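You operate a simulated robot arm through the tools that you are given. There is no shell and no other tool.

Carry out the task below with a simulated robot arm. There is one attempt and no reset: what you move stays moved.

JOB
Cancel STORE, pull zoom and shape down, and centre both blue knobs.
Fine: One press of STORE cancels it; the other faders and buttons stay.

It is judged by the outcome, as a careful person would: the job done as asked, and still so three seconds after it is handed in. It fails if anything else is knocked over, pushed out of place, dropped, spilled or broken.

ROBOT AND FRAMES
A 7-joint arm with a fingered hand, fixed in place. Base frame: the origin is on the floor under the middle of its stand, x ahead of it, y to its left, z up; the work surface is at about z = 840. Units: mm, rad, N and s.
With the tool pointing down near the work surface it reaches from about 360 to 700 mm from the base axis. Its first joint turns from -1.204 to 3.002 rad. Payload 3.2 kg.
The tool frame sits at the grasp point between the pads (the TCP): z along the fingers, y along the line on which they close. The tips reach 26 mm beyond it. The gripper opens to 88 mm; its body begins 30 mm behind the TCP. The gripper is a hand of 5 fingers: y runs from the thumb to the fingers, the wrist lies at [-16, -108, -172] in the tool frame, and closing takes about 1.5 s.
Orientation is told as [roll, pitch, yaw] about the base's x, y, z axes, in that order, counted from this pose: with the fingers straight down and the wrist toward the robot, the tool's x, y and z point along [0, 1, 0], [1, 0, 0] and [0, 0, -1] of the base frame.

CONTROLS
- The arm moves only by the tool nudge_tool. Its argument "deltas" is a list of rows, each an object (a shift or turn left out is 0, a gripper value left out holds the last) with "dp": the shift along the tool's x, y, z in mm, a list of three; "dr": the turn, a rotation vector about the tool's x, y, z in rad, a list of three. In form: [{"dp": [x, y, z], "dr": [ax, ay, az]}, ...]. A call has 1 to 20 rows; each row is the pose to reach, as a shift and turn from the pose commanded when the call began, along the tool's axes at that moment. "grip" is the gripper command, from -1 (fully open) to 1 (shut), values between in proportion, set as the call begins (left out, the last holds). Rows are played at 5 a second. More than 50 mm and 0.15 rad between two rows, or a gripper value outside its range, and nothing of the call is played. A pose out of reach is approached as far as the arm can. The call stops where the force on the tool passes 40 N (or 10 N more than at its start, if that is more) or the arm is blocked; 0.2 s more then pass. Each finger travels about 72 mm/s and halts on what it meets, pressing with about 32 N; the grip force reading is that of the motor and also rises with nothing between the fingers. The clock runs only during rows and for 0.2 s after the last one: add rows that repeat a pose to give the fingers time. It gives the time, the measured TCP pose, the force on the tool (base axes), the opening and the grip force at its end, in the units of the frame above (readings bear some noise), with the torque about the TCP (base axes, N m) and any sound that the robot's microphone picked up, and new pictures: "pictures" is both (left out), scene, wrist or none.
- Cameras (640 x 400 px; columns grow to the right, rows downward): "scene" is fixed at [400.7, -649.9, 1390.9]; the picture's right is [0.92, -0.40, 0.00], its down [-0.23, -0.53, -0.81] and it looks along [0.32, 0.75, -0.58] (base axes); focal length 303 px, centre (320, 200). "wrist" rides on the gripper at [67, -97, -117] in the tool frame; the picture's right is [-0.71, 0.33, -0.62], its down [-0.65, -0.65, 0.39] and it looks along [-0.28, 0.68, 0.68] (tool axes); focal length 234 px, centre (320, 200).
- lift_body(by): slides the trunk up (or, below 0, down) by that many mm; the arm rides with it, the base frame stays. It gives what a move gives, with no picture.
- move_fingers(index, middle, ring, little, thumb_bend, thumb_turn): sets how far each is bent, from 0 (flat) to 100 (curled in); at 30 the hand is open as for a grip, at 70 the pads meet at the TCP. One left out holds its place. A second passes; each finger stops where it meets its share of the squeeze, and holds until it gets a number again. A gripper value or a shape takes the hand back. It gives what a move gives, with no picture; readings hold the bend of each and the force on index, middle, ring, little, thumb and palm. thumb_turn goes from beside the hand (0) to across from the fingers (100), as for a grip.
- grasp_type(shape): the hand has 5 fingers and takes this shape, open, in about a second: jaw (thumb against the fingers, like two jaws); tri (thumb and two fingers); tip (a fingertip pinch); poke (one finger out to press); point (the index stretched); flat (the hand flat); cup (the hand cupped); fist (a fist). The gripper value then closes the fingers along that shape, each until it touches; the sizes above hold for jaw. It gives what a move gives, with no picture.
- point_at(camera, pixels): for up to 12 pixels [column, row] of the newest picture of that camera ("zoom" is the newest enlarged one), the place [x, y, z] in the base frame of the surface seen there, good to about 2 mm. The clock stands still meanwhile.
- enlarge(camera, box): a new picture of the part [left, top, right, bottom] of that camera's present view, enlarged. The clock stands still meanwhile.
- hand_in(): hands the job in; it is judged then, once.

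Leave the gripper open and the arm clear of the work at the hand-in unless told otherwise.

The tools are called after "Call:" as a command line: name --argument value ..., lists and objects as JSON in quotes. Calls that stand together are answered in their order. nudge_tool: Moves the arm, as the interface text tells. Its arguments: {"type":"object","properties":{"deltas":{"type":"array"},"grip":{"type":"number"},"pictures":{"type":"string","enum":["both","scene","wrist","none"]}},"required":["deltas"]} The other tools are called the same way: lift_body (by) moves the trunk up or down; grasp_type (shape) gives the hand a shape; move_fingers (index, middle, ring, little, thumb_bend, thumb_turn) moves the fingers one by one; point_at (camera, pixels) gives the place of the surface under pixels of a picture; enlarge (camera, box) takes an enlarged picture of a part of a camera's view; hand_in () hands the job in.

At the start:

```text
time: 0.0
eef_pos: [532.1, 103.7, 1083.5]
tcp_rot: [0.001, -0.001, 0.001]
ft_force: [0.2, 0.0, 0.1]
ft_torque: [0.03, 0.0, 0.01]
grip_width: 87.7
finger_force: 0.1
shape: jaw
bend: [30.0, 30.0, 30.0, 30.0, 30.0, 97.0]
finger forces: [0.0, 0.0, 0.0, 0.1, 0.0, 0.1]
trunk travel left (down, up): [-775.0, 65.0]
```

scene: 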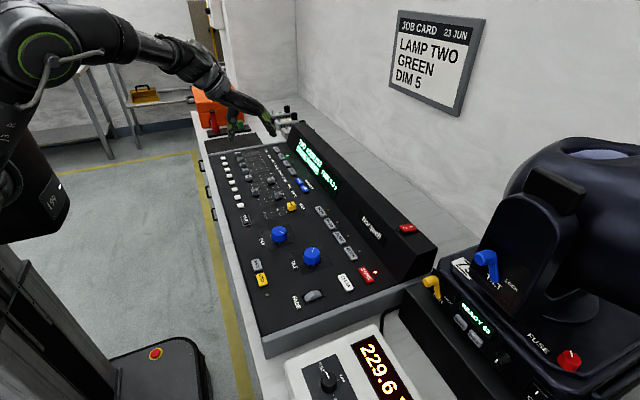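
wrist: 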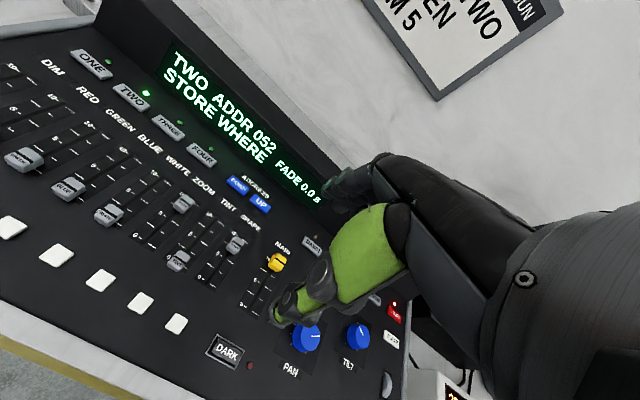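

I see a lighting console with faders, blue PAN and TILT knobs, and a red STORE button near (366,274) in the scene picture. I'll enlarge both views to read the labels before I move anything.

Call:
enlarge --camera "scene" --box '[200, 130, 360, 230]'

Call:
enlarge --camera "scene" --box '[230, 210, 420, 330]'

Call:
enlarge --camera "wrist" --box '[0, 40, 320, 240]'

Call:
enlarge --camera "wrist" --box '[120, 160, 420, 400]'

```text
4.00 times, centred on (280, 180) of scene
```

zoom: 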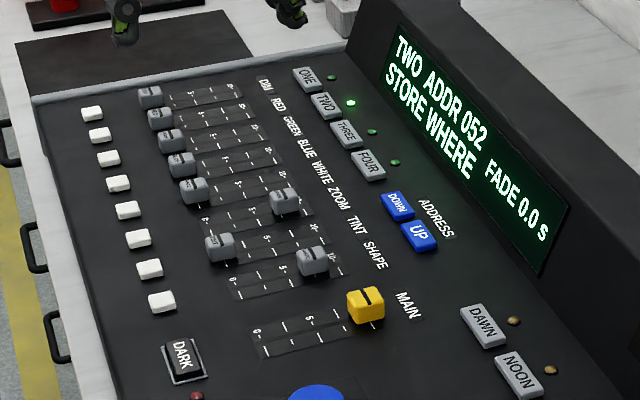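

```text
3.33 times, centred on (325, 270) of scene
```

zoom: 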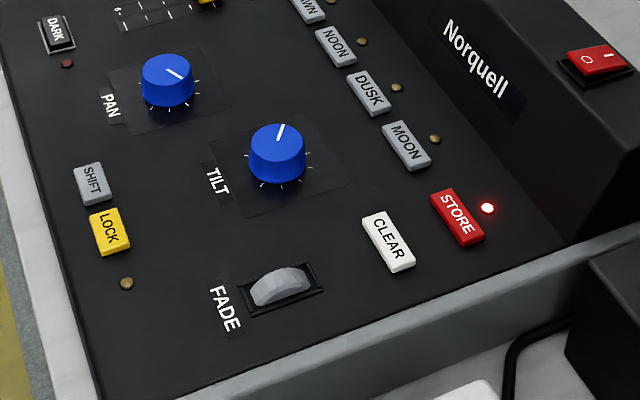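

```text
2.00 times, centred on (160, 140) of wrist
```

zoom: 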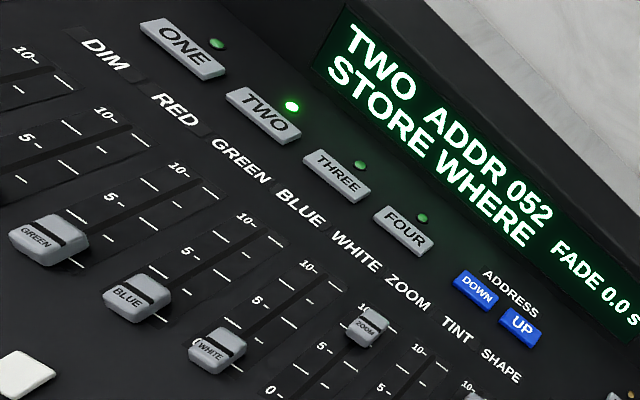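

```text
1.67 times, centred on (270, 280) of wrist
```

zoom: 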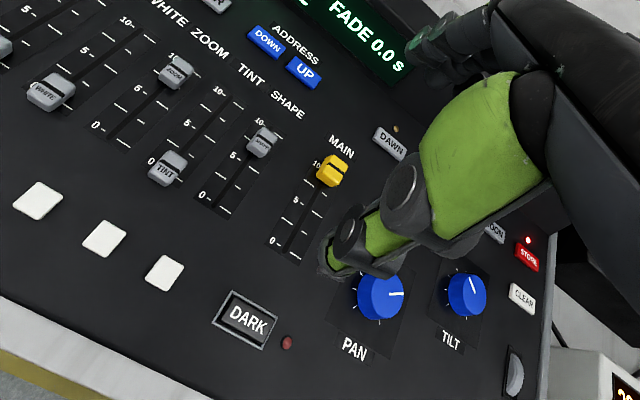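

The labels read ZOOM, TINT, SHAPE, MAIN, PAN, TILT and STORE, and STORE is lit. I'll measure the points I need in the newest zoomed picture: the zoom cap at (176,72), the shape cap at (262,141), the knobs and STORE.

Call:
point_at --camera "zoom" --pixels '[[176, 70], [262, 140], [167, 165], [332, 168], [96, 125], [205, 195], [383, 285], [468, 283], [529, 256], [521, 297], [125, 137], [232, 207]]'

Call:
point_at --camera "scene" --pixels '[[366, 273], [346, 281], [279, 231], [312, 253], [271, 179], [278, 193], [256, 190], [291, 205], [340, 240], [375, 275], [300, 340], [222, 160]]'

Call:
enlarge --camera "scene" --box '[240, 165, 304, 205]'

```text
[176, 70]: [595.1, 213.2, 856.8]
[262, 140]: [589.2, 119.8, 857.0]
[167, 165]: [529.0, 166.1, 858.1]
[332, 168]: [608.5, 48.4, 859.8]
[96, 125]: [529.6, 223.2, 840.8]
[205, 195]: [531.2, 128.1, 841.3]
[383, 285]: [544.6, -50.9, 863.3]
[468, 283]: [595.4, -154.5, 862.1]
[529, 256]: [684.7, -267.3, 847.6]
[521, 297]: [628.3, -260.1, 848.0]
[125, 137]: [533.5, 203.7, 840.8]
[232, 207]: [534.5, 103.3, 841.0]
```

```text
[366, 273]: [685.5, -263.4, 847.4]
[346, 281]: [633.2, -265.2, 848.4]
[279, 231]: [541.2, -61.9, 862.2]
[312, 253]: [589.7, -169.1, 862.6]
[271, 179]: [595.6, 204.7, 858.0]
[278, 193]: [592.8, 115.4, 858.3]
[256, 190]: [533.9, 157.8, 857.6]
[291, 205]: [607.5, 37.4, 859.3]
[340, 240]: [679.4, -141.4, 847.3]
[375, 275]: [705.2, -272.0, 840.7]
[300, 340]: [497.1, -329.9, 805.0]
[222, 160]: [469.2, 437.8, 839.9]
```

```text
10.00 times, centred on (272, 185) of scene
```

zoom: 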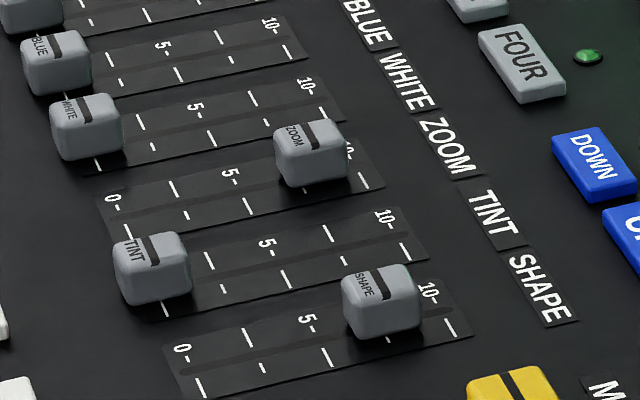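

The panel is flat at z≈841. Both cap tops are at z≈858, with ZOOM and SHAPE near x≈593. Next I'll measure the tick marks and labels in this zoom, then enlarge the knobs.

Call:
point_at --camera "zoom" --pixels '[[182, 362], [200, 388], [327, 357], [452, 327], [113, 203], [232, 178], [165, 310], [288, 120], [345, 150], [278, 150], [312, 185], [380, 300]]'

Call:
enlarge --camera "scene" --box '[255, 215, 335, 275]'

```text
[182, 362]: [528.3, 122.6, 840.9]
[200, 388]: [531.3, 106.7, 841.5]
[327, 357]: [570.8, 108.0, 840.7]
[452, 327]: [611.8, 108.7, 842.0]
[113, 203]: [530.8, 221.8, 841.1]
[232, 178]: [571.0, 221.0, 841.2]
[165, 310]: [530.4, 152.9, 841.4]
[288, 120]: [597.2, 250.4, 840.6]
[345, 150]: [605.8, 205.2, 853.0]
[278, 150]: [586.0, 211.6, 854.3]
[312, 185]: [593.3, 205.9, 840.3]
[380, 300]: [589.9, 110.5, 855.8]
```

```text
6.67 times, centred on (295, 245) of scene
```

zoom: 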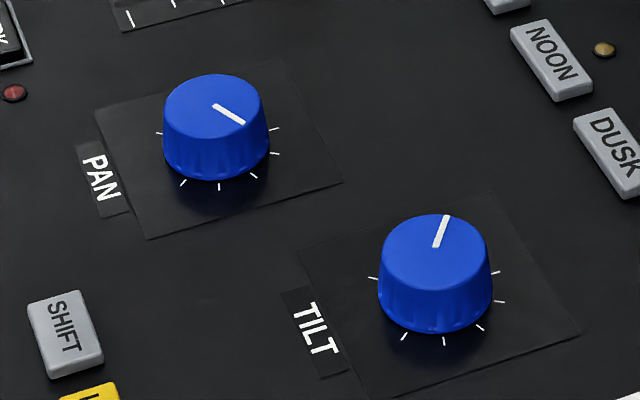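

The fader scale runs from 0 at x≈531 to 10 at x≈611. Now I'll measure the knob pointers: PAN from (215,106) to (244,123), TILT from (436,246) to (446,218). I'll take the ticks and knob edges as well.

Call:
point_at --camera "zoom" --pixels '[[217, 107], [243, 122], [168, 105], [258, 105], [212, 78], [212, 134], [436, 246], [446, 219], [384, 248], [484, 248], [436, 217], [436, 280]]'

Call:
point_at --camera "zoom" --pixels '[[182, 183], [219, 187], [254, 175], [275, 153], [275, 129], [159, 133], [403, 337], [444, 341], [480, 327], [500, 301], [496, 271], [373, 278]]'

```text
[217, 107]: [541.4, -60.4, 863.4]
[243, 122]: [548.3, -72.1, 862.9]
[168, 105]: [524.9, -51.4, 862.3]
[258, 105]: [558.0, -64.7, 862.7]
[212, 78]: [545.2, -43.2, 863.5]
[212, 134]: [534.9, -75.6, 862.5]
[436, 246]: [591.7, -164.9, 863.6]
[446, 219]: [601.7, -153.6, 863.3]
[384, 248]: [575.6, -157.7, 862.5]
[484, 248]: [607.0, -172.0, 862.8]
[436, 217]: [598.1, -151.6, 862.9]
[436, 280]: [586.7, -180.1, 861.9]
```

```text
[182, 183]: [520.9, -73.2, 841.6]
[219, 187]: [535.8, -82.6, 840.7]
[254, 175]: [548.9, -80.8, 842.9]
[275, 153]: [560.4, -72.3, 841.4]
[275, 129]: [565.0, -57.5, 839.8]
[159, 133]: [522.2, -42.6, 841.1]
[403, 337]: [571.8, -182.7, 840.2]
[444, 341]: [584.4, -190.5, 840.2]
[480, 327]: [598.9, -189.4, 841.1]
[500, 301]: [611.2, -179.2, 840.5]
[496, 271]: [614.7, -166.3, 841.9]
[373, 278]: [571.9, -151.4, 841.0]
```

From the top-view geometry:
- **PAN:** the pointer is about 60° clockwise from centre, so it needs +60° about z. Its centre is at about (541,-59).
- **TILT:** the pointer is about 49° counter-clockwise, so it needs -49°. Its centre is at about (592,-165.5).
- **STORE:** the button is at about (685,-265,848).

Next I'll set the poke shape and look at the hand.

Call:
grasp_type --shape "poke"

Call:
enlarge --camera "wrist" --box '[160, 100, 640, 400]'

Call:
enlarge --camera "scene" --box '[130, 30, 322, 150]'

```text
time: 0.9
eef_pos: [533.0, 104.1, 1083.0]
tcp_rot: [0.0, 0.0, -0.001]
ft_force: [-0.1, 0.1, -0.5]
ft_torque: [0.01, 0.02, -0.01]
grip_width: 0.0
finger_force: 0.0
shape: poke
bend: [70.0, 70.0, 99.0, 99.0, 0.0, 100.0]
finger forces: [0.0, 0.0, 0.0, 0.0, 0.0, 0.0]
trunk travel left (down, up): [-775.0, 65.0]
```

```text
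1.33 times, centred on (400, 250) of wrist
```

zoom: 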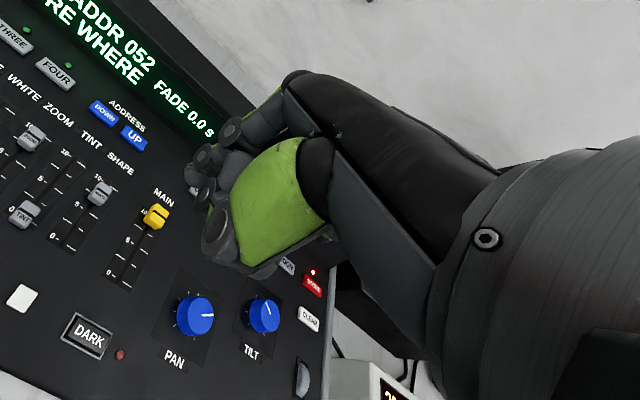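

```text
3.33 times, centred on (226, 90) of scene
```

zoom: 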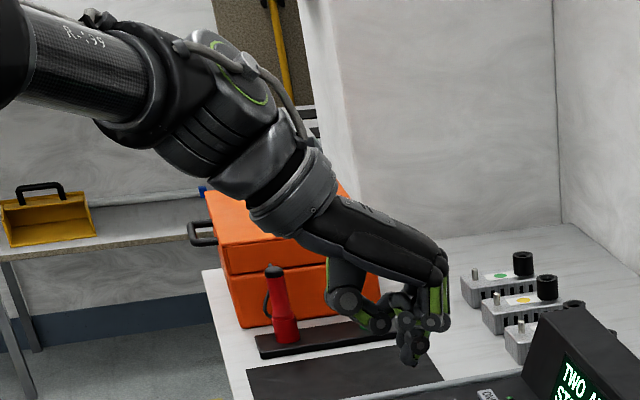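

In the poke shape, two fingertips point down, ending near (410,362) in the zoom. I'll measure the fingertips with point_at to learn the hand's geometry.

Call:
point_at --camera "zoom" --pixels '[[411, 363], [405, 350], [433, 325], [407, 322], [376, 325], [345, 300], [438, 270], [420, 345], [395, 300], [448, 325]]'

Call:
enlarge --camera "scene" --box '[218, 90, 282, 150]'

```text
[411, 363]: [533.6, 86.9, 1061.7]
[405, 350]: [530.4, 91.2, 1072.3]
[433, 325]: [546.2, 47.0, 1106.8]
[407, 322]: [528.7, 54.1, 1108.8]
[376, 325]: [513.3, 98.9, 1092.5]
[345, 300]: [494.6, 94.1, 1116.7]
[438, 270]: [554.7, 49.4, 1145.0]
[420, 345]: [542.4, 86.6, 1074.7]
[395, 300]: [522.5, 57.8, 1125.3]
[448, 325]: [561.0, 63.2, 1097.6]
```

```text
6.67 times, centred on (250, 120) of scene
```

zoom: 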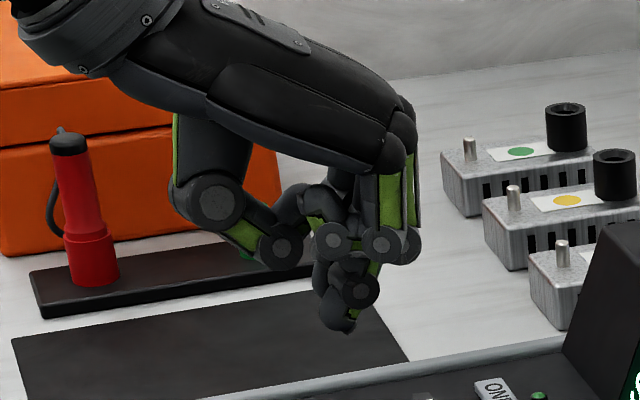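

The curled fingers sit 40 mm or more above the tips, which is good clearance. STORE is 734 mm from the base axis. I'll straighten only the index to reach it and curl the others, then measure the index tip.

Call:
move_fingers --index 35 --middle 100 --ring 100 --little 100 --thumb_bend 0 --thumb_turn 100

Call:
enlarge --camera "scene" --box '[210, 80, 306, 140]'

Call:
enlarge --camera "wrist" --box '[160, 100, 640, 400]'

Call:
point_at --camera "scene" --pixels '[[370, 228], [407, 228], [330, 195], [375, 200], [420, 225], [385, 262], [300, 160], [300, 125], [340, 165]]'

```text
time: 1.9
eef_pos: [533.5, 104.9, 1082.9]
tcp_rot: [-0.001, 0.001, 0.0]
ft_force: [0.4, -0.4, -0.1]
ft_torque: [0.02, -0.03, 0.0]
grip_width: 88.2
finger_force: 0.1
shape: fingers
bend: [35.0, 100.0, 100.0, 100.0, 0.0, 94.0]
finger forces: [0.0, 0.0, 0.0, 0.0, 0.0, 0.0]
trunk travel left (down, up): [-775.0, 65.0]
```

```text
6.67 times, centred on (258, 110) of scene
```

zoom: 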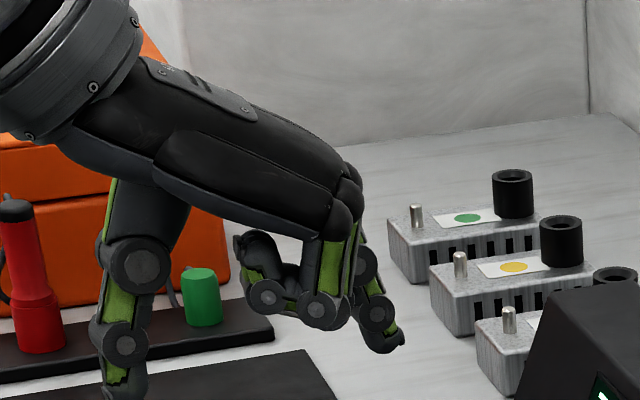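

```text
1.33 times, centred on (400, 250) of wrist
```

zoom: 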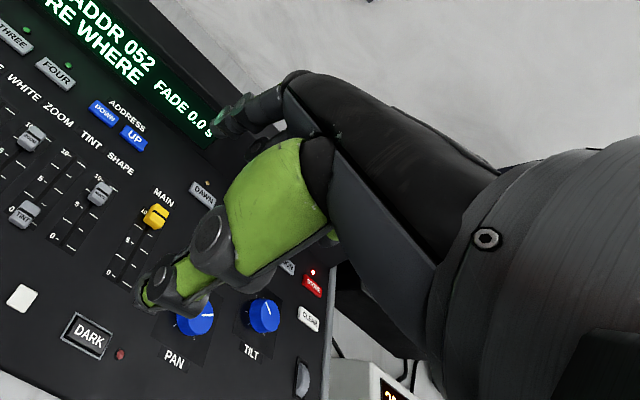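

```text
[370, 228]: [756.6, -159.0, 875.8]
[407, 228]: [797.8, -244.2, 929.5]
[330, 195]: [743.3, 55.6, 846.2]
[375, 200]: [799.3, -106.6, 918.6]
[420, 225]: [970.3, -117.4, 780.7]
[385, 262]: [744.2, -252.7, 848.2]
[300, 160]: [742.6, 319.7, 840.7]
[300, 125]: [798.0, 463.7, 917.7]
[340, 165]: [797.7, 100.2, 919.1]
```

With bend 0 the thumb hangs below the index, its tip at about (120,390) in the zoom, and that would hit the panel. I'll curl it in and measure again.

Call:
move_fingers --index 45 --thumb_bend 100 --thumb_turn 50

Call:
enlarge --camera "scene" --box '[210, 80, 306, 140]'

Call:
enlarge --camera "wrist" --box '[160, 100, 640, 400]'

```text
time: 2.9
eef_pos: [532.4, 104.4, 1082.7]
tcp_rot: [0.0, -0.001, 0.001]
ft_force: [0.4, -0.7, 0.1]
ft_torque: [0.0, -0.03, -0.01]
grip_width: 23.8
finger_force: 0.0
shape: fingers
bend: [45.0, 100.0, 100.0, 100.0, 100.0, 51.0]
finger forces: [0.0, 0.0, 0.1, 0.0, 0.1, 0.0]
trunk travel left (down, up): [-775.0, 65.0]
```

```text
6.67 times, centred on (258, 110) of scene
```

zoom: 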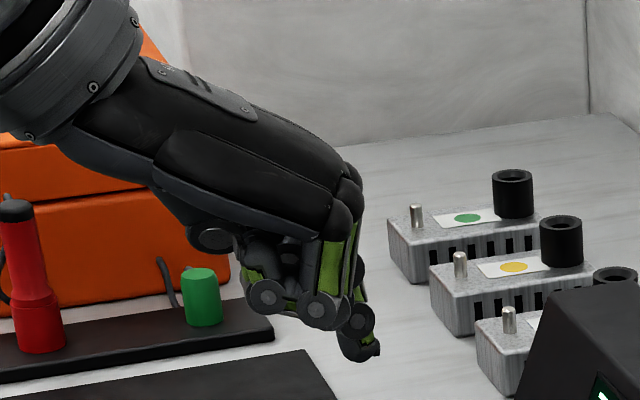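

```text
1.33 times, centred on (400, 250) of wrist
```

zoom: 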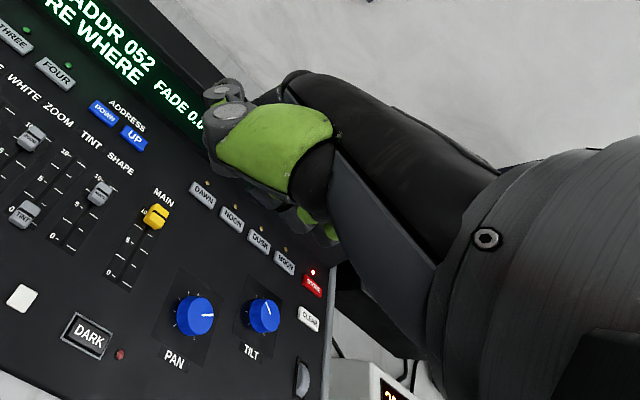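

The thumb is tucked and the index is now the lowest point, near (365,357) in the scene zoom. I'll measure its tip.

Call:
enlarge --camera "scene" --box '[242, 115, 282, 140]'

```text
16.00 times, centred on (262, 128) of scene
```

zoom: 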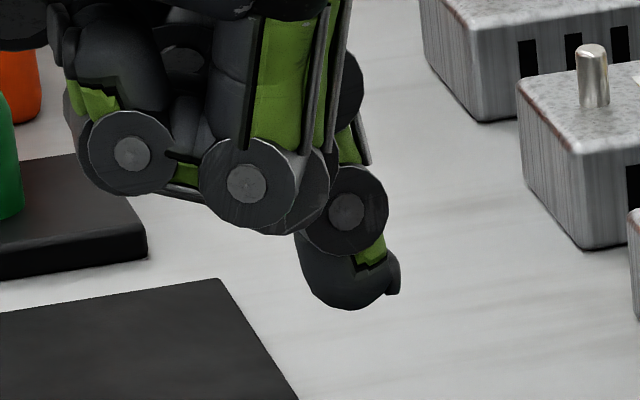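

Call:
point_at --camera "zoom" --pixels '[[350, 303], [325, 290], [380, 292], [393, 270], [345, 210], [350, 280], [310, 260], [245, 225], [290, 232], [130, 185]]'

```text
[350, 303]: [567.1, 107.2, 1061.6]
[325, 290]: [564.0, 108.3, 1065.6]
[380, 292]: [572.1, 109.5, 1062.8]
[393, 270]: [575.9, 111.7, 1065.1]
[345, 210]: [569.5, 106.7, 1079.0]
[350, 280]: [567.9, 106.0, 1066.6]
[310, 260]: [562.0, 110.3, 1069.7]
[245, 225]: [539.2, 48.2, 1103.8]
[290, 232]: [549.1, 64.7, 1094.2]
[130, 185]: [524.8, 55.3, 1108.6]
```

The index tip is at about tool offset (+10, +37, +23) from the TCP. To put it over STORE with a yaw of -0.35, the TCP must be at about (647,-262). I'll travel there at the present height.

Call:
nudge_tool --deltas '[{"dp": [-40.7, 12.7, 0], "dr": [0, 0, 0.039]}, {"dp": [-81.4, 25.4, 0], "dr": [0, 0, 0.078]}, {"dp": [-122, 38.1, 0], "dr": [0, 0, 0.117]}, {"dp": [-162.7, 50.8, 0], "dr": [0, 0, 0.156]}, {"dp": [-203.4, 63.5, 0], "dr": [0, 0, 0.194]}, {"dp": [-244.1, 76.2, 0], "dr": [0, 0, 0.233]}, {"dp": [-284.7, 88.9, 0], "dr": [0, 0, 0.272]}, {"dp": [-325.4, 101.6, 0], "dr": [0, 0, 0.311]}, {"dp": [-366.1, 114.3, 0], "dr": [0, 0, 0.35]}, {"dp": [-366.1, 114.3, 40], "dr": [0, 0, 0.35]}, {"dp": [-366.1, 114.3, 80], "dr": [0, 0, 0.35]}, {"dp": [-366.1, 114.3, 120], "dr": [0, 0, 0.35]}, {"dp": [-366.1, 114.3, 120], "dr": [0, 0, 0.35]}]'

```text
time: 5.7
eef_pos: [646.2, -262.8, 964.2]
tcp_rot: [0.002, -0.001, -0.351]
ft_force: [-0.8, 0.3, 0.2]
ft_torque: [0.02, 0.0, 0.01]
grip_width: 24.0
finger_force: 0.1
shape: fingers
bend: [45.0, 100.0, 100.0, 100.0, 100.0, 51.0]
finger forces: [0.0, 0.0, 0.0, 0.0, 0.0, 0.0]
trunk travel left (down, up): [-775.0, 65.0]
```

scene: 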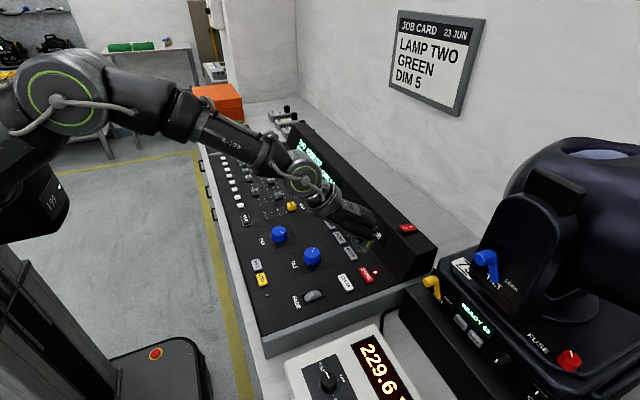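
wrist: 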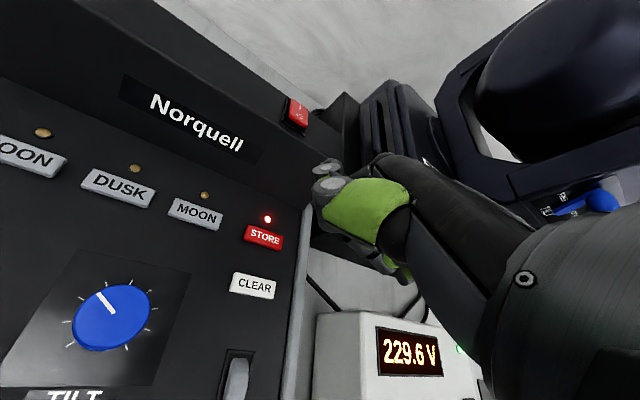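

The reach is fine. I'll zoom on the fingertip and STORE in both views to check alignment before descending.

Call:
enlarge --camera "scene" --box '[320, 195, 416, 295]'

Call:
enlarge --camera "wrist" --box '[200, 130, 440, 280]'

Call:
point_at --camera "wrist" --pixels '[[247, 230], [279, 236], [246, 240], [279, 248], [263, 237], [267, 219], [325, 165], [320, 180]]'

```text
4.00 times, centred on (368, 245) of scene
```

zoom: 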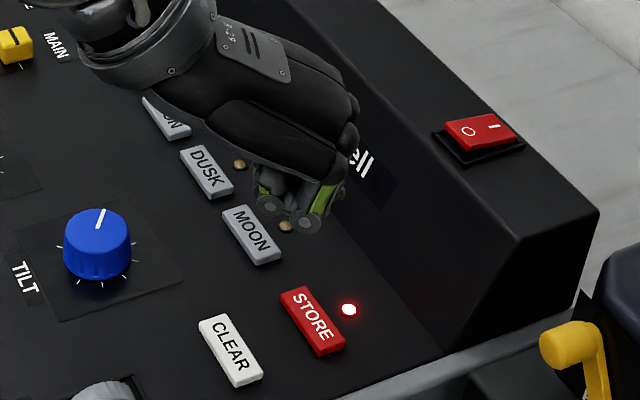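

```text
2.67 times, centred on (320, 205) of wrist
```

zoom: 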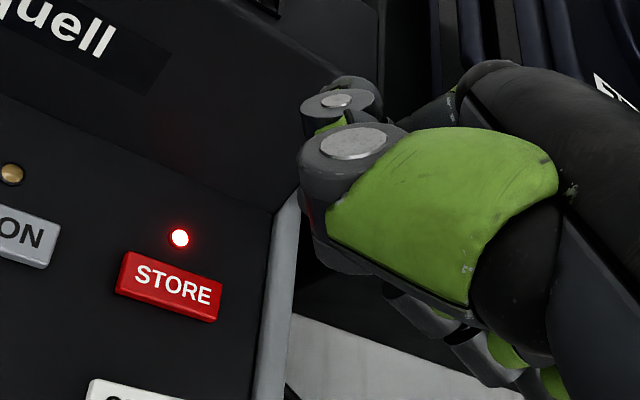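

```text
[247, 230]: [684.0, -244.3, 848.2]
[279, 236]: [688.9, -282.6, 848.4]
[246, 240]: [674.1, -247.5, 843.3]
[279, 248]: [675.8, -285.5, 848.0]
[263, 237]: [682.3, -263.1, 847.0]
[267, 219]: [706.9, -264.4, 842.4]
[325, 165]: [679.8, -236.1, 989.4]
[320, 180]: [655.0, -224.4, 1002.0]
```

STORE spans about x 674–694 and y -245 to -285, and the index tip is calculated at about (684,-266). I'll descend to about 10 mm above it and look.

Call:
nudge_tool --deltas '[{"dp": [0, 0, 30]}, {"dp": [0, 0, 60]}, {"dp": [0, 0, 82]}, {"dp": [0, 0, 82]}]'

Call:
enlarge --camera "scene" --box '[320, 195, 416, 295]'

```text
time: 6.7
eef_pos: [647.6, -262.3, 881.1]
tcp_rot: [-0.001, 0.0, -0.351]
ft_force: [0.0, -0.1, -0.3]
ft_torque: [0.03, 0.0, 0.01]
grip_width: 24.0
finger_force: 0.0
shape: fingers
bend: [45.0, 100.0, 100.0, 100.0, 100.0, 51.0]
finger forces: [0.1, 0.1, 0.0, 0.1, 0.1, 0.0]
trunk travel left (down, up): [-775.0, 65.0]
```

scene: 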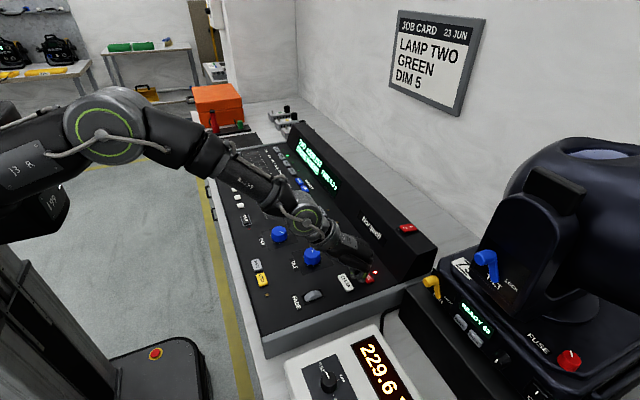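
wrist: 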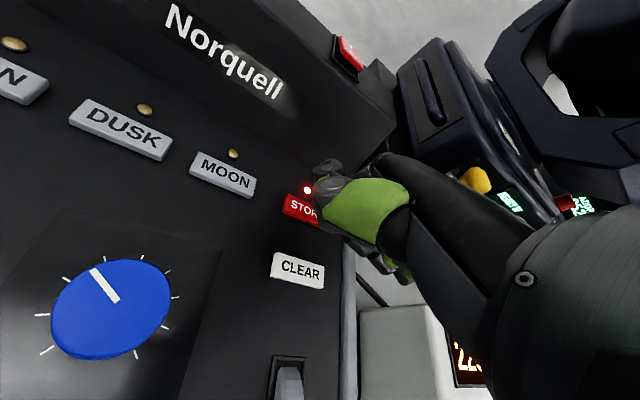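

```text
4.00 times, centred on (368, 245) of scene
```

zoom: 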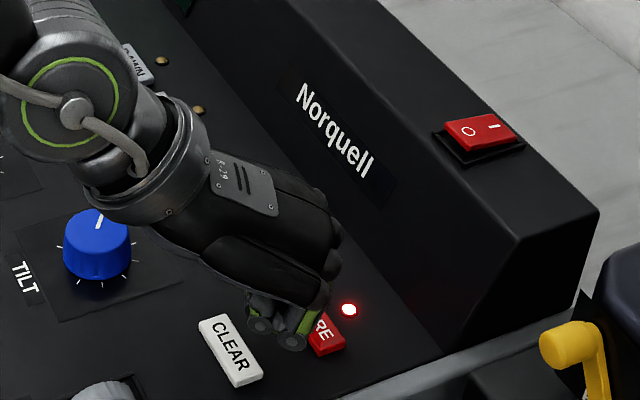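

The tip is about 10 mm above STORE and the force is zero. I'll creep down in small steps, watching force and listening for a click.

Call:
nudge_tool --deltas '[{"dp": [0, 0, 4]}, {"dp": [0, 0, 8]}, {"dp": [0, 0, 10]}]' --pictures "wrist"

Call:
enlarge --camera "wrist" --box '[240, 130, 400, 230]'

```text
time: 7.5
eef_pos: [646.8, -262.0, 870.0]
tcp_rot: [-0.002, 0.001, -0.352]
ft_force: [0.8, -0.1, -0.5]
ft_torque: [0.01, -0.04, 0.03]
grip_width: 24.1
finger_force: 0.3
shape: fingers
bend: [45.0, 100.0, 100.0, 100.0, 100.0, 51.0]
finger forces: [0.3, 0.0, 0.1, 0.1, 0.0, 0.0]
trunk travel left (down, up): [-775.0, 65.0]
```

wrist: 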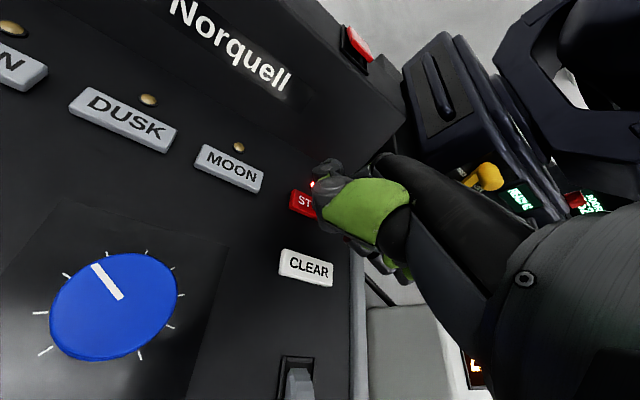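

```text
4.00 times, centred on (320, 180) of wrist
```

zoom: 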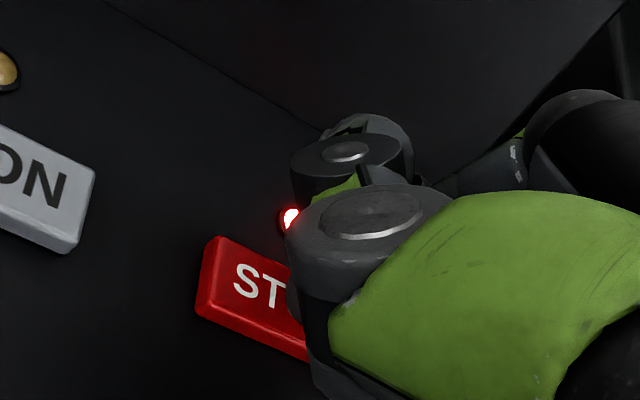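

The LED is still lit and there is no contact force to speak of yet. I'll go 2 mm further.

Call:
nudge_tool --deltas '[{"dp": [0, 0, 1]}, {"dp": [0, 0, 2]}]' --pictures "wrist"

```text
time: 8.1
eef_pos: [647.1, -261.9, 869.7]
tcp_rot: [0.0, 0.0, -0.351]
ft_force: [0.6, 0.4, 2.0]
ft_torque: [-0.02, -0.06, -0.02]
grip_width: 23.9
finger_force: 0.4
shape: fingers
bend: [45.0, 100.0, 100.0, 100.0, 100.0, 51.0]
finger forces: [1.3, 0.0, 0.0, 0.0, 0.0, 0.1]
trunk travel left (down, up): [-775.0, 65.0]
```

wrist: 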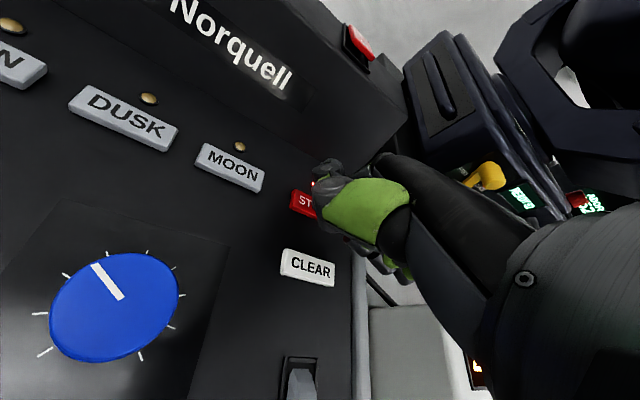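

It's touching now, at about 2 N on the index, with the LED still lit. I'll press in gently by another 2 mm.

Call:
nudge_tool --deltas '[{"dp": [0, 0, 1]}, {"dp": [0, 0, 2]}]' --pictures "wrist"

Call:
enlarge --camera "wrist" --box '[240, 130, 400, 230]'

```text
time: 8.7
eef_pos: [647.2, -259.9, 867.2]
tcp_rot: [0.0, -0.002, -0.351]
ft_force: [-0.8, -1.3, 1.9]
ft_torque: [-0.02, -0.09, -0.01]
grip_width: 24.2
finger_force: 1.2
shape: fingers
bend: [45.0, 100.0, 100.0, 100.0, 100.0, 51.0]
finger forces: [2.4, 0.0, 0.0, 0.0, 0.0, 0.1]
trunk travel left (down, up): [-775.0, 65.0]
heard: click
```

wrist: 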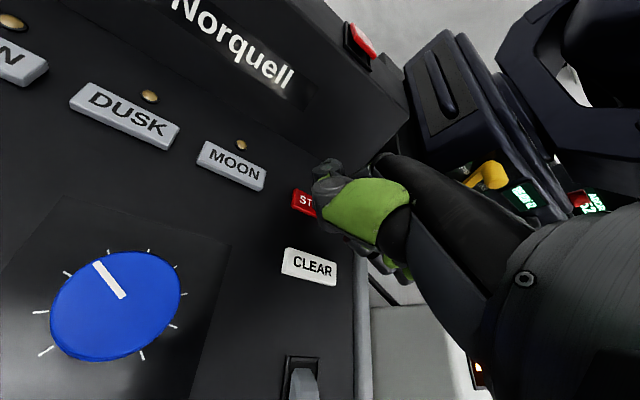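

```text
4.00 times, centred on (320, 180) of wrist
```

zoom: 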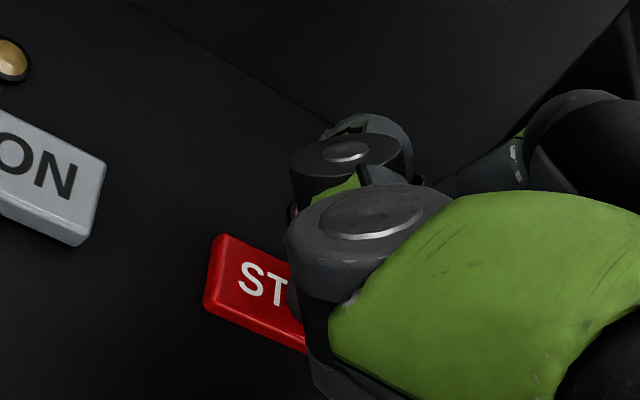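

A click sounded and the LED looks dark. I'll lift straight up now so it is pressed only once, then check the display.

Call:
nudge_tool --deltas '[{"dp": [0, 0, -30]}, {"dp": [0, 0, -70]}, {"dp": [0, 0, -110]}, {"dp": [0, 0, -140]}, {"dp": [0, 0, -140]}]' --pictures "both"

Call:
enlarge --camera "scene" --box '[270, 110, 430, 290]'

```text
time: 9.9
eef_pos: [648.3, -261.8, 1008.0]
tcp_rot: [0.001, 0.002, -0.351]
ft_force: [0.8, -0.4, 0.0]
ft_torque: [0.01, 0.03, 0.02]
grip_width: 24.0
finger_force: 0.1
shape: fingers
bend: [45.0, 100.0, 100.0, 100.0, 100.0, 51.0]
finger forces: [0.1, 0.0, 0.1, 0.2, 0.0, 0.0]
trunk travel left (down, up): [-775.0, 65.0]
```

scene: 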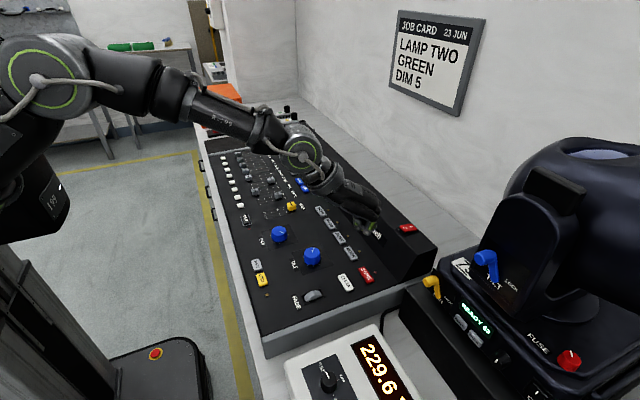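
wrist: 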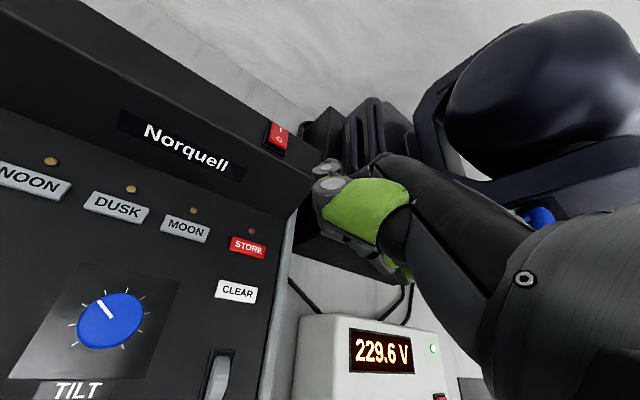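

```text
2.22 times, centred on (350, 200) of scene
```

zoom: 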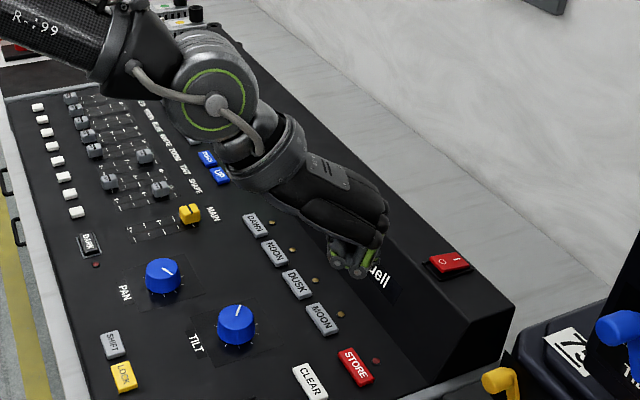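

STORE's LED is off. The arm is blocking the display, so I'll check that later. Next come the faders, so I'll zoom in and measure the ZOOM and SHAPE cap edges precisely.

Call:
enlarge --camera "scene" --box '[248, 165, 296, 205]'

```text
10.00 times, centred on (272, 185) of scene
```

zoom: 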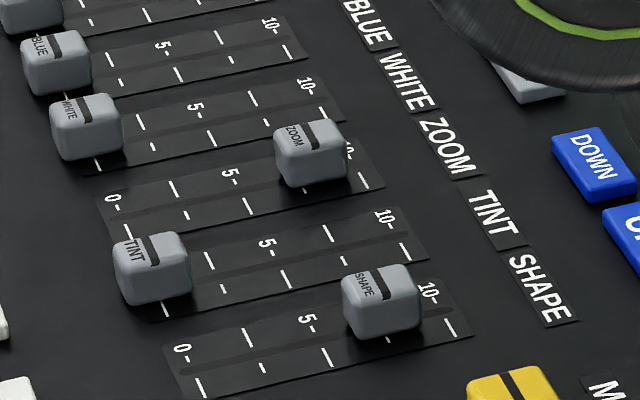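

Call:
point_at --camera "zoom" --pixels '[[278, 133], [328, 122], [344, 144], [288, 156], [308, 138], [346, 276], [398, 266], [417, 290], [358, 303], [380, 285], [235, 207], [305, 347]]'

Call:
point_at --camera "zoom" --pixels '[[116, 245], [170, 233], [188, 258], [128, 268], [150, 250], [345, 172], [418, 325], [295, 182], [365, 335]]'

```text
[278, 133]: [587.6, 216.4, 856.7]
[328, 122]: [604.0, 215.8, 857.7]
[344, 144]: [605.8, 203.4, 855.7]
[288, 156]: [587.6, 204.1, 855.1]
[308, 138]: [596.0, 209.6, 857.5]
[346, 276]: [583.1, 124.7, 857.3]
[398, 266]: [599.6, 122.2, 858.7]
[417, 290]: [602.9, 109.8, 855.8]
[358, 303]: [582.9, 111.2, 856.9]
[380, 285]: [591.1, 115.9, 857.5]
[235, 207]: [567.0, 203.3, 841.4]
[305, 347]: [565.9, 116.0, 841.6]
```

```text
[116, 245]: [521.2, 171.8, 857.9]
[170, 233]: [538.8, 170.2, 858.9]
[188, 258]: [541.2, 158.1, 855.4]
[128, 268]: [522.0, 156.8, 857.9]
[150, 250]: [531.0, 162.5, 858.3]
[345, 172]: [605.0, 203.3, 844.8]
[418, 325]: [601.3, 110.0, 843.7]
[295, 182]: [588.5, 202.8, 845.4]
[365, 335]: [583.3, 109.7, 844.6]
```

Measured caps: ZOOM is centred at (596,210) and SHAPE at (592,116.5). Both are about 20 mm long and 14 mm wide. TINT at (531,164) must stay put. I'll carry the hand at z≈1008 to just beyond ZOOM's far side.

Call:
nudge_tool --deltas '[{"dp": [37.7, -19.2, 0], "dr": [0, 0, -0.032]}, {"dp": [75.4, -38.5, 0], "dr": [0, 0, -0.064]}, {"dp": [113, -57.7, 0], "dr": [0, 0, -0.096]}, {"dp": [150.7, -76.9, 0], "dr": [0, 0, -0.128]}, {"dp": [188.4, -96.1, 0], "dr": [0, 0, -0.16]}, {"dp": [226.1, -115.4, 0], "dr": [0, 0, -0.191]}, {"dp": [263.8, -134.6, 0], "dr": [0, 0, -0.223]}, {"dp": [301.5, -153.8, 0], "dr": [0, 0, -0.255]}, {"dp": [339.1, -173, 0], "dr": [0, 0, -0.287]}, {"dp": [376.8, -192.3, 0], "dr": [0, 0, -0.319]}, {"dp": [414.5, -211.5, 0], "dr": [0, 0, -0.351]}, {"dp": [414.5, -211.5, 50], "dr": [0, 0, -0.351]}, {"dp": [414.5, -211.5, 90], "dr": [0, 0, -0.351]}, {"dp": [414.5, -211.5, 90], "dr": [0, 0, -0.351]}]'

Call:
enlarge --camera "scene" --box '[230, 115, 326, 205]'

```text
time: 12.9
eef_pos: [591.1, 201.8, 918.9]
tcp_rot: [-0.001, 0.0, 0.001]
ft_force: [0.5, 0.1, 0.2]
ft_torque: [0.03, -0.04, 0.01]
grip_width: 24.0
finger_force: 0.2
shape: fingers
bend: [45.0, 100.0, 100.0, 100.0, 100.0, 51.0]
finger forces: [0.0, 0.0, 0.0, 0.0, 0.0, 0.0]
trunk travel left (down, up): [-775.0, 65.0]
```

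scene: 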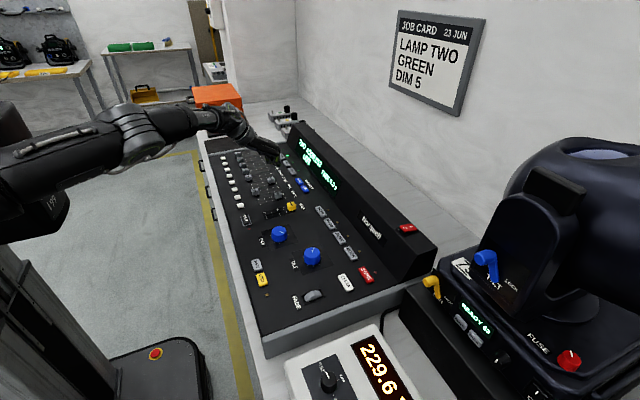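
wrist: 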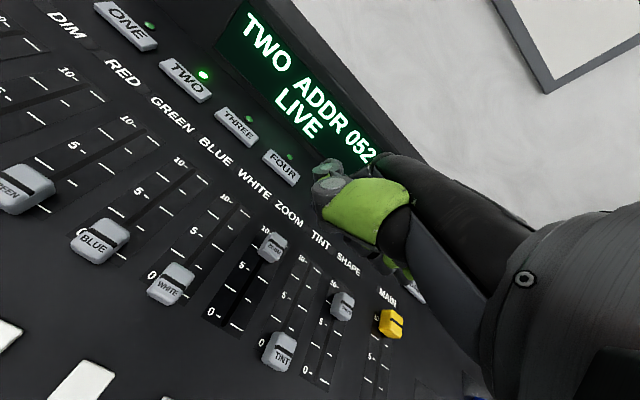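

```text
4.44 times, centred on (278, 160) of scene
```

zoom: 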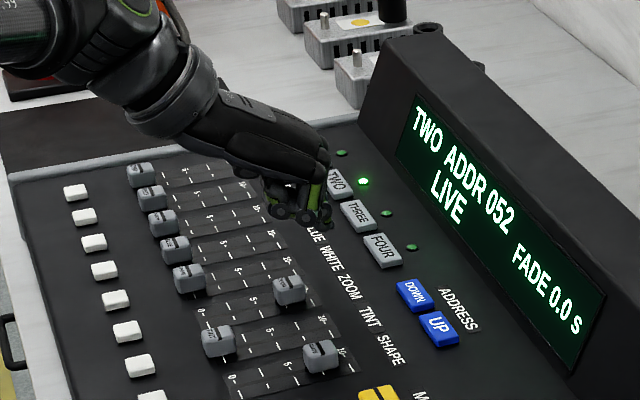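

The display now reads "TWO ADDR 052 LIVE", so STORE is cancelled. The fingertip should be at about (628,211), 23 mm beyond ZOOM's far face. I'll descend most of the way and look.

Call:
nudge_tool --deltas '[{"dp": [0, 0, 25]}, {"dp": [0, 0, 40]}, {"dp": [0, 0, 40]}]'

Call:
enlarge --camera "scene" --box '[246, 140, 310, 200]'

```text
time: 13.7
eef_pos: [590.6, 201.2, 876.9]
tcp_rot: [0.001, 0.0, -0.001]
ft_force: [-0.7, -0.2, -0.1]
ft_torque: [0.01, 0.02, 0.03]
grip_width: 24.1
finger_force: 0.1
shape: fingers
bend: [45.0, 100.0, 100.0, 100.0, 100.0, 51.0]
finger forces: [0.0, 0.1, 0.0, 0.0, 0.1, 0.0]
trunk travel left (down, up): [-775.0, 65.0]
```

scene: 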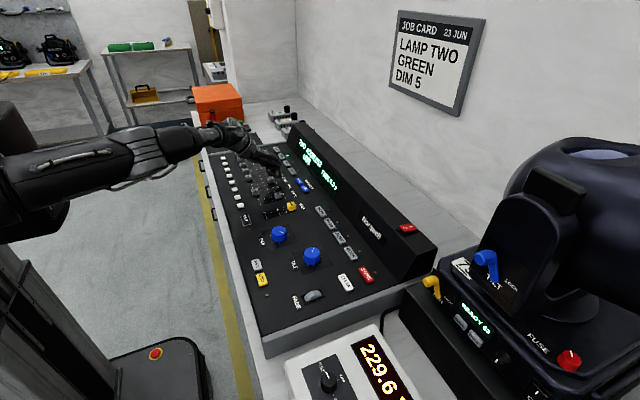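
wrist: 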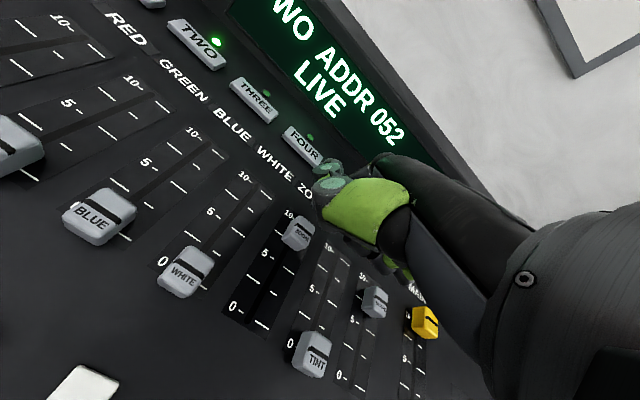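

```text
6.67 times, centred on (278, 170) of scene
```

zoom: 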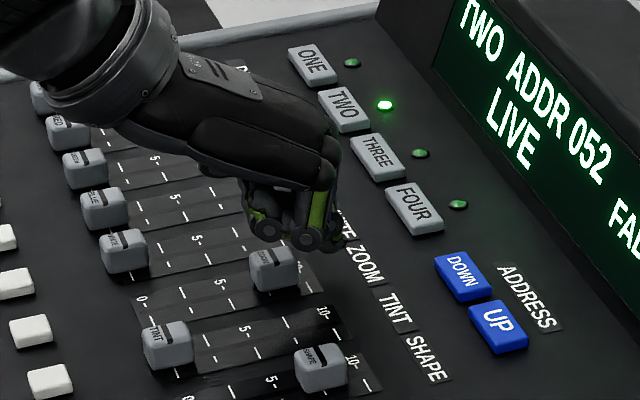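

Call:
enlarge --camera "scene" --box '[262, 165, 294, 185]'

Call:
enlarge --camera "wrist" --box '[240, 140, 400, 260]'

```text
16.00 times, centred on (278, 175) of scene
```

zoom: 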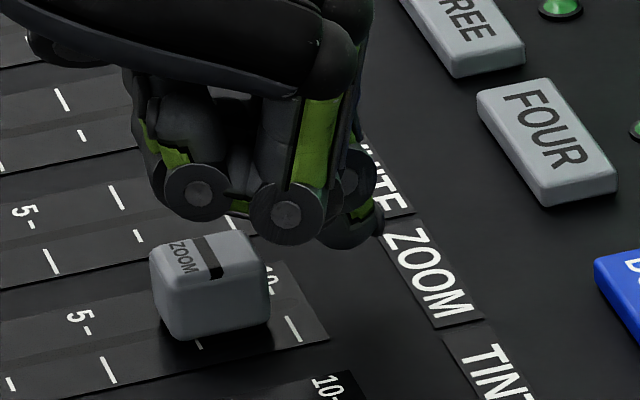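

```text
3.33 times, centred on (320, 200) of wrist
```

zoom: 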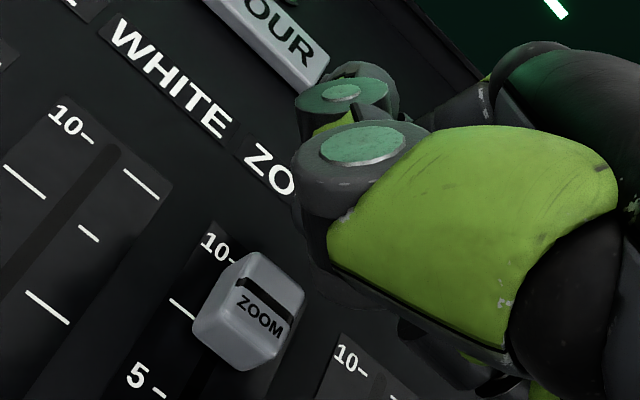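

Call:
point_at --camera "scene" --pixels '[[279.9, 177.3], [281.3, 176.3], [279.0, 177.0], [276.0, 177.0], [280, 174]]'

```text
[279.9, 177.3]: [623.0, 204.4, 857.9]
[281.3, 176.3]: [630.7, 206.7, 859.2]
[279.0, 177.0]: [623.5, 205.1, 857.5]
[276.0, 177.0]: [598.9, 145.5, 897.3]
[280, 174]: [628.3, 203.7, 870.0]
```

The index tip is lined up with ZOOM, its near side at y≈204 and bottom at z≈855. I'll lower it 10 mm, then drag it toward the robot to push ZOOM to about 0, stopping a little short to check.

Call:
nudge_tool --deltas '[{"dp": [0, 0, 5]}, {"dp": [0, 0, 10]}, {"dp": [0, -8, 10]}, {"dp": [0, -16, 10]}, {"dp": [0, -22, 10]}, {"dp": [0, -28, 10]}, {"dp": [0, -34, 10]}, {"dp": [0, -40, 10]}, {"dp": [0, -46, 10]}, {"dp": [0, -52, 10]}, {"dp": [0, -58, 10]}, {"dp": [0, -64, 10]}, {"dp": [0, -70, 10]}]'

Call:
enlarge --camera "scene" --box '[240, 150, 304, 200]'

```text
time: 16.5
eef_pos: [520.7, 199.7, 866.0]
tcp_rot: [-0.001, 0.0, 0.001]
ft_force: [0.5, 0.1, 0.8]
ft_torque: [0.01, 0.02, -0.01]
grip_width: 24.1
finger_force: 0.2
shape: fingers
bend: [45.0, 100.0, 100.0, 100.0, 100.0, 51.0]
finger forces: [0.7, 0.0, 0.1, 0.0, 0.0, 0.0]
trunk travel left (down, up): [-775.0, 65.0]
```

scene: 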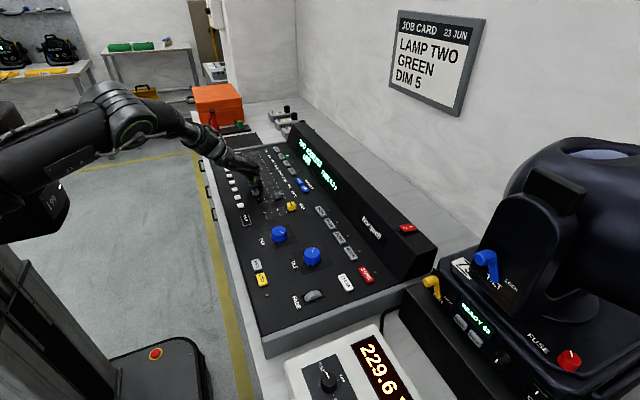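
wrist: 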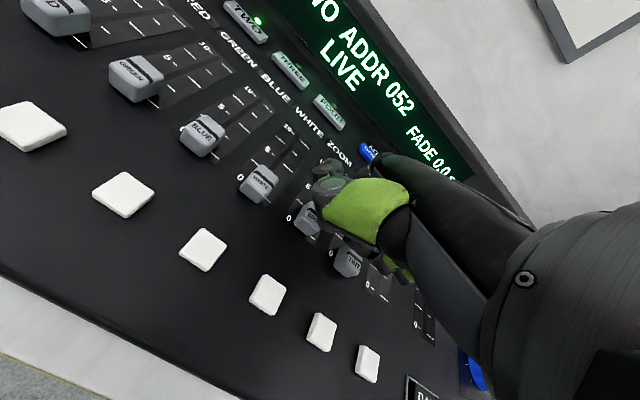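

```text
8.00 times, centred on (272, 175) of scene
```

zoom: 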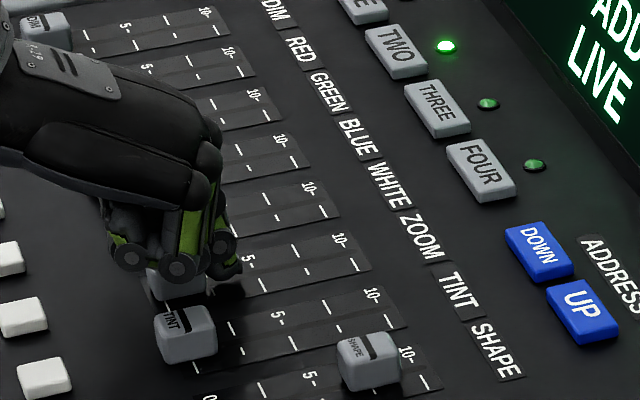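

ZOOM is following the finger and TINT is untouched. The reading implies the cap centre is at about x=540. I'll continue slowly by another 8 mm.

Call:
nudge_tool --deltas '[{"dp": [0, -2, 0]}, {"dp": [0, -4, 0]}, {"dp": [0, -6, 0]}, {"dp": [0, -8, 0]}]' --pictures "wrist"

Call:
enlarge --camera "wrist" --box '[220, 130, 400, 300]'

```text
time: 17.5
eef_pos: [513.3, 200.5, 866.3]
tcp_rot: [0.0, 0.0, 0.001]
ft_force: [1.6, 0.2, 1.0]
ft_torque: [-0.01, -0.06, -0.02]
grip_width: 23.9
finger_force: 0.3
shape: fingers
bend: [44.0, 100.0, 100.0, 100.0, 100.0, 51.0]
finger forces: [1.2, 0.0, 0.1, 0.0, 0.0, 0.0]
trunk travel left (down, up): [-775.0, 65.0]
```

wrist: 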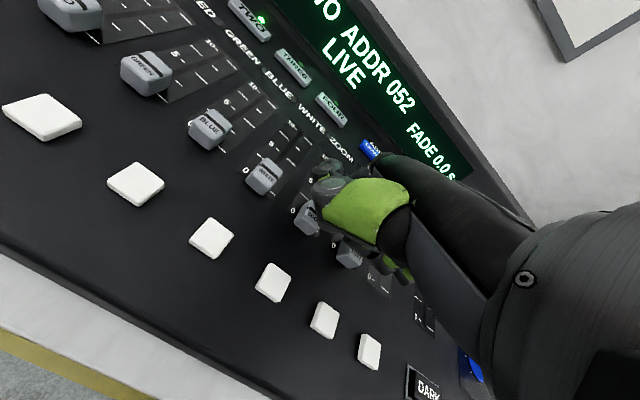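

```text
2.35 times, centred on (310, 215) of wrist
```

zoom: 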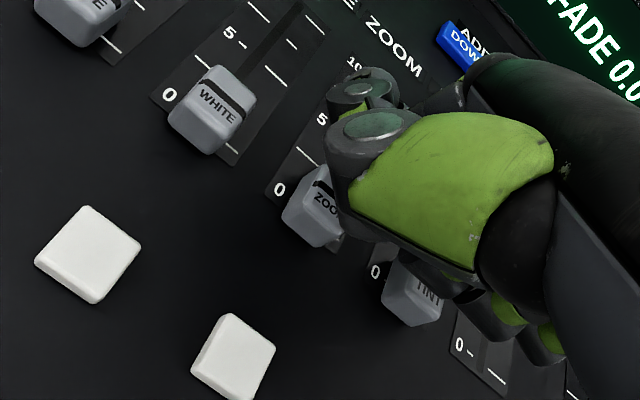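

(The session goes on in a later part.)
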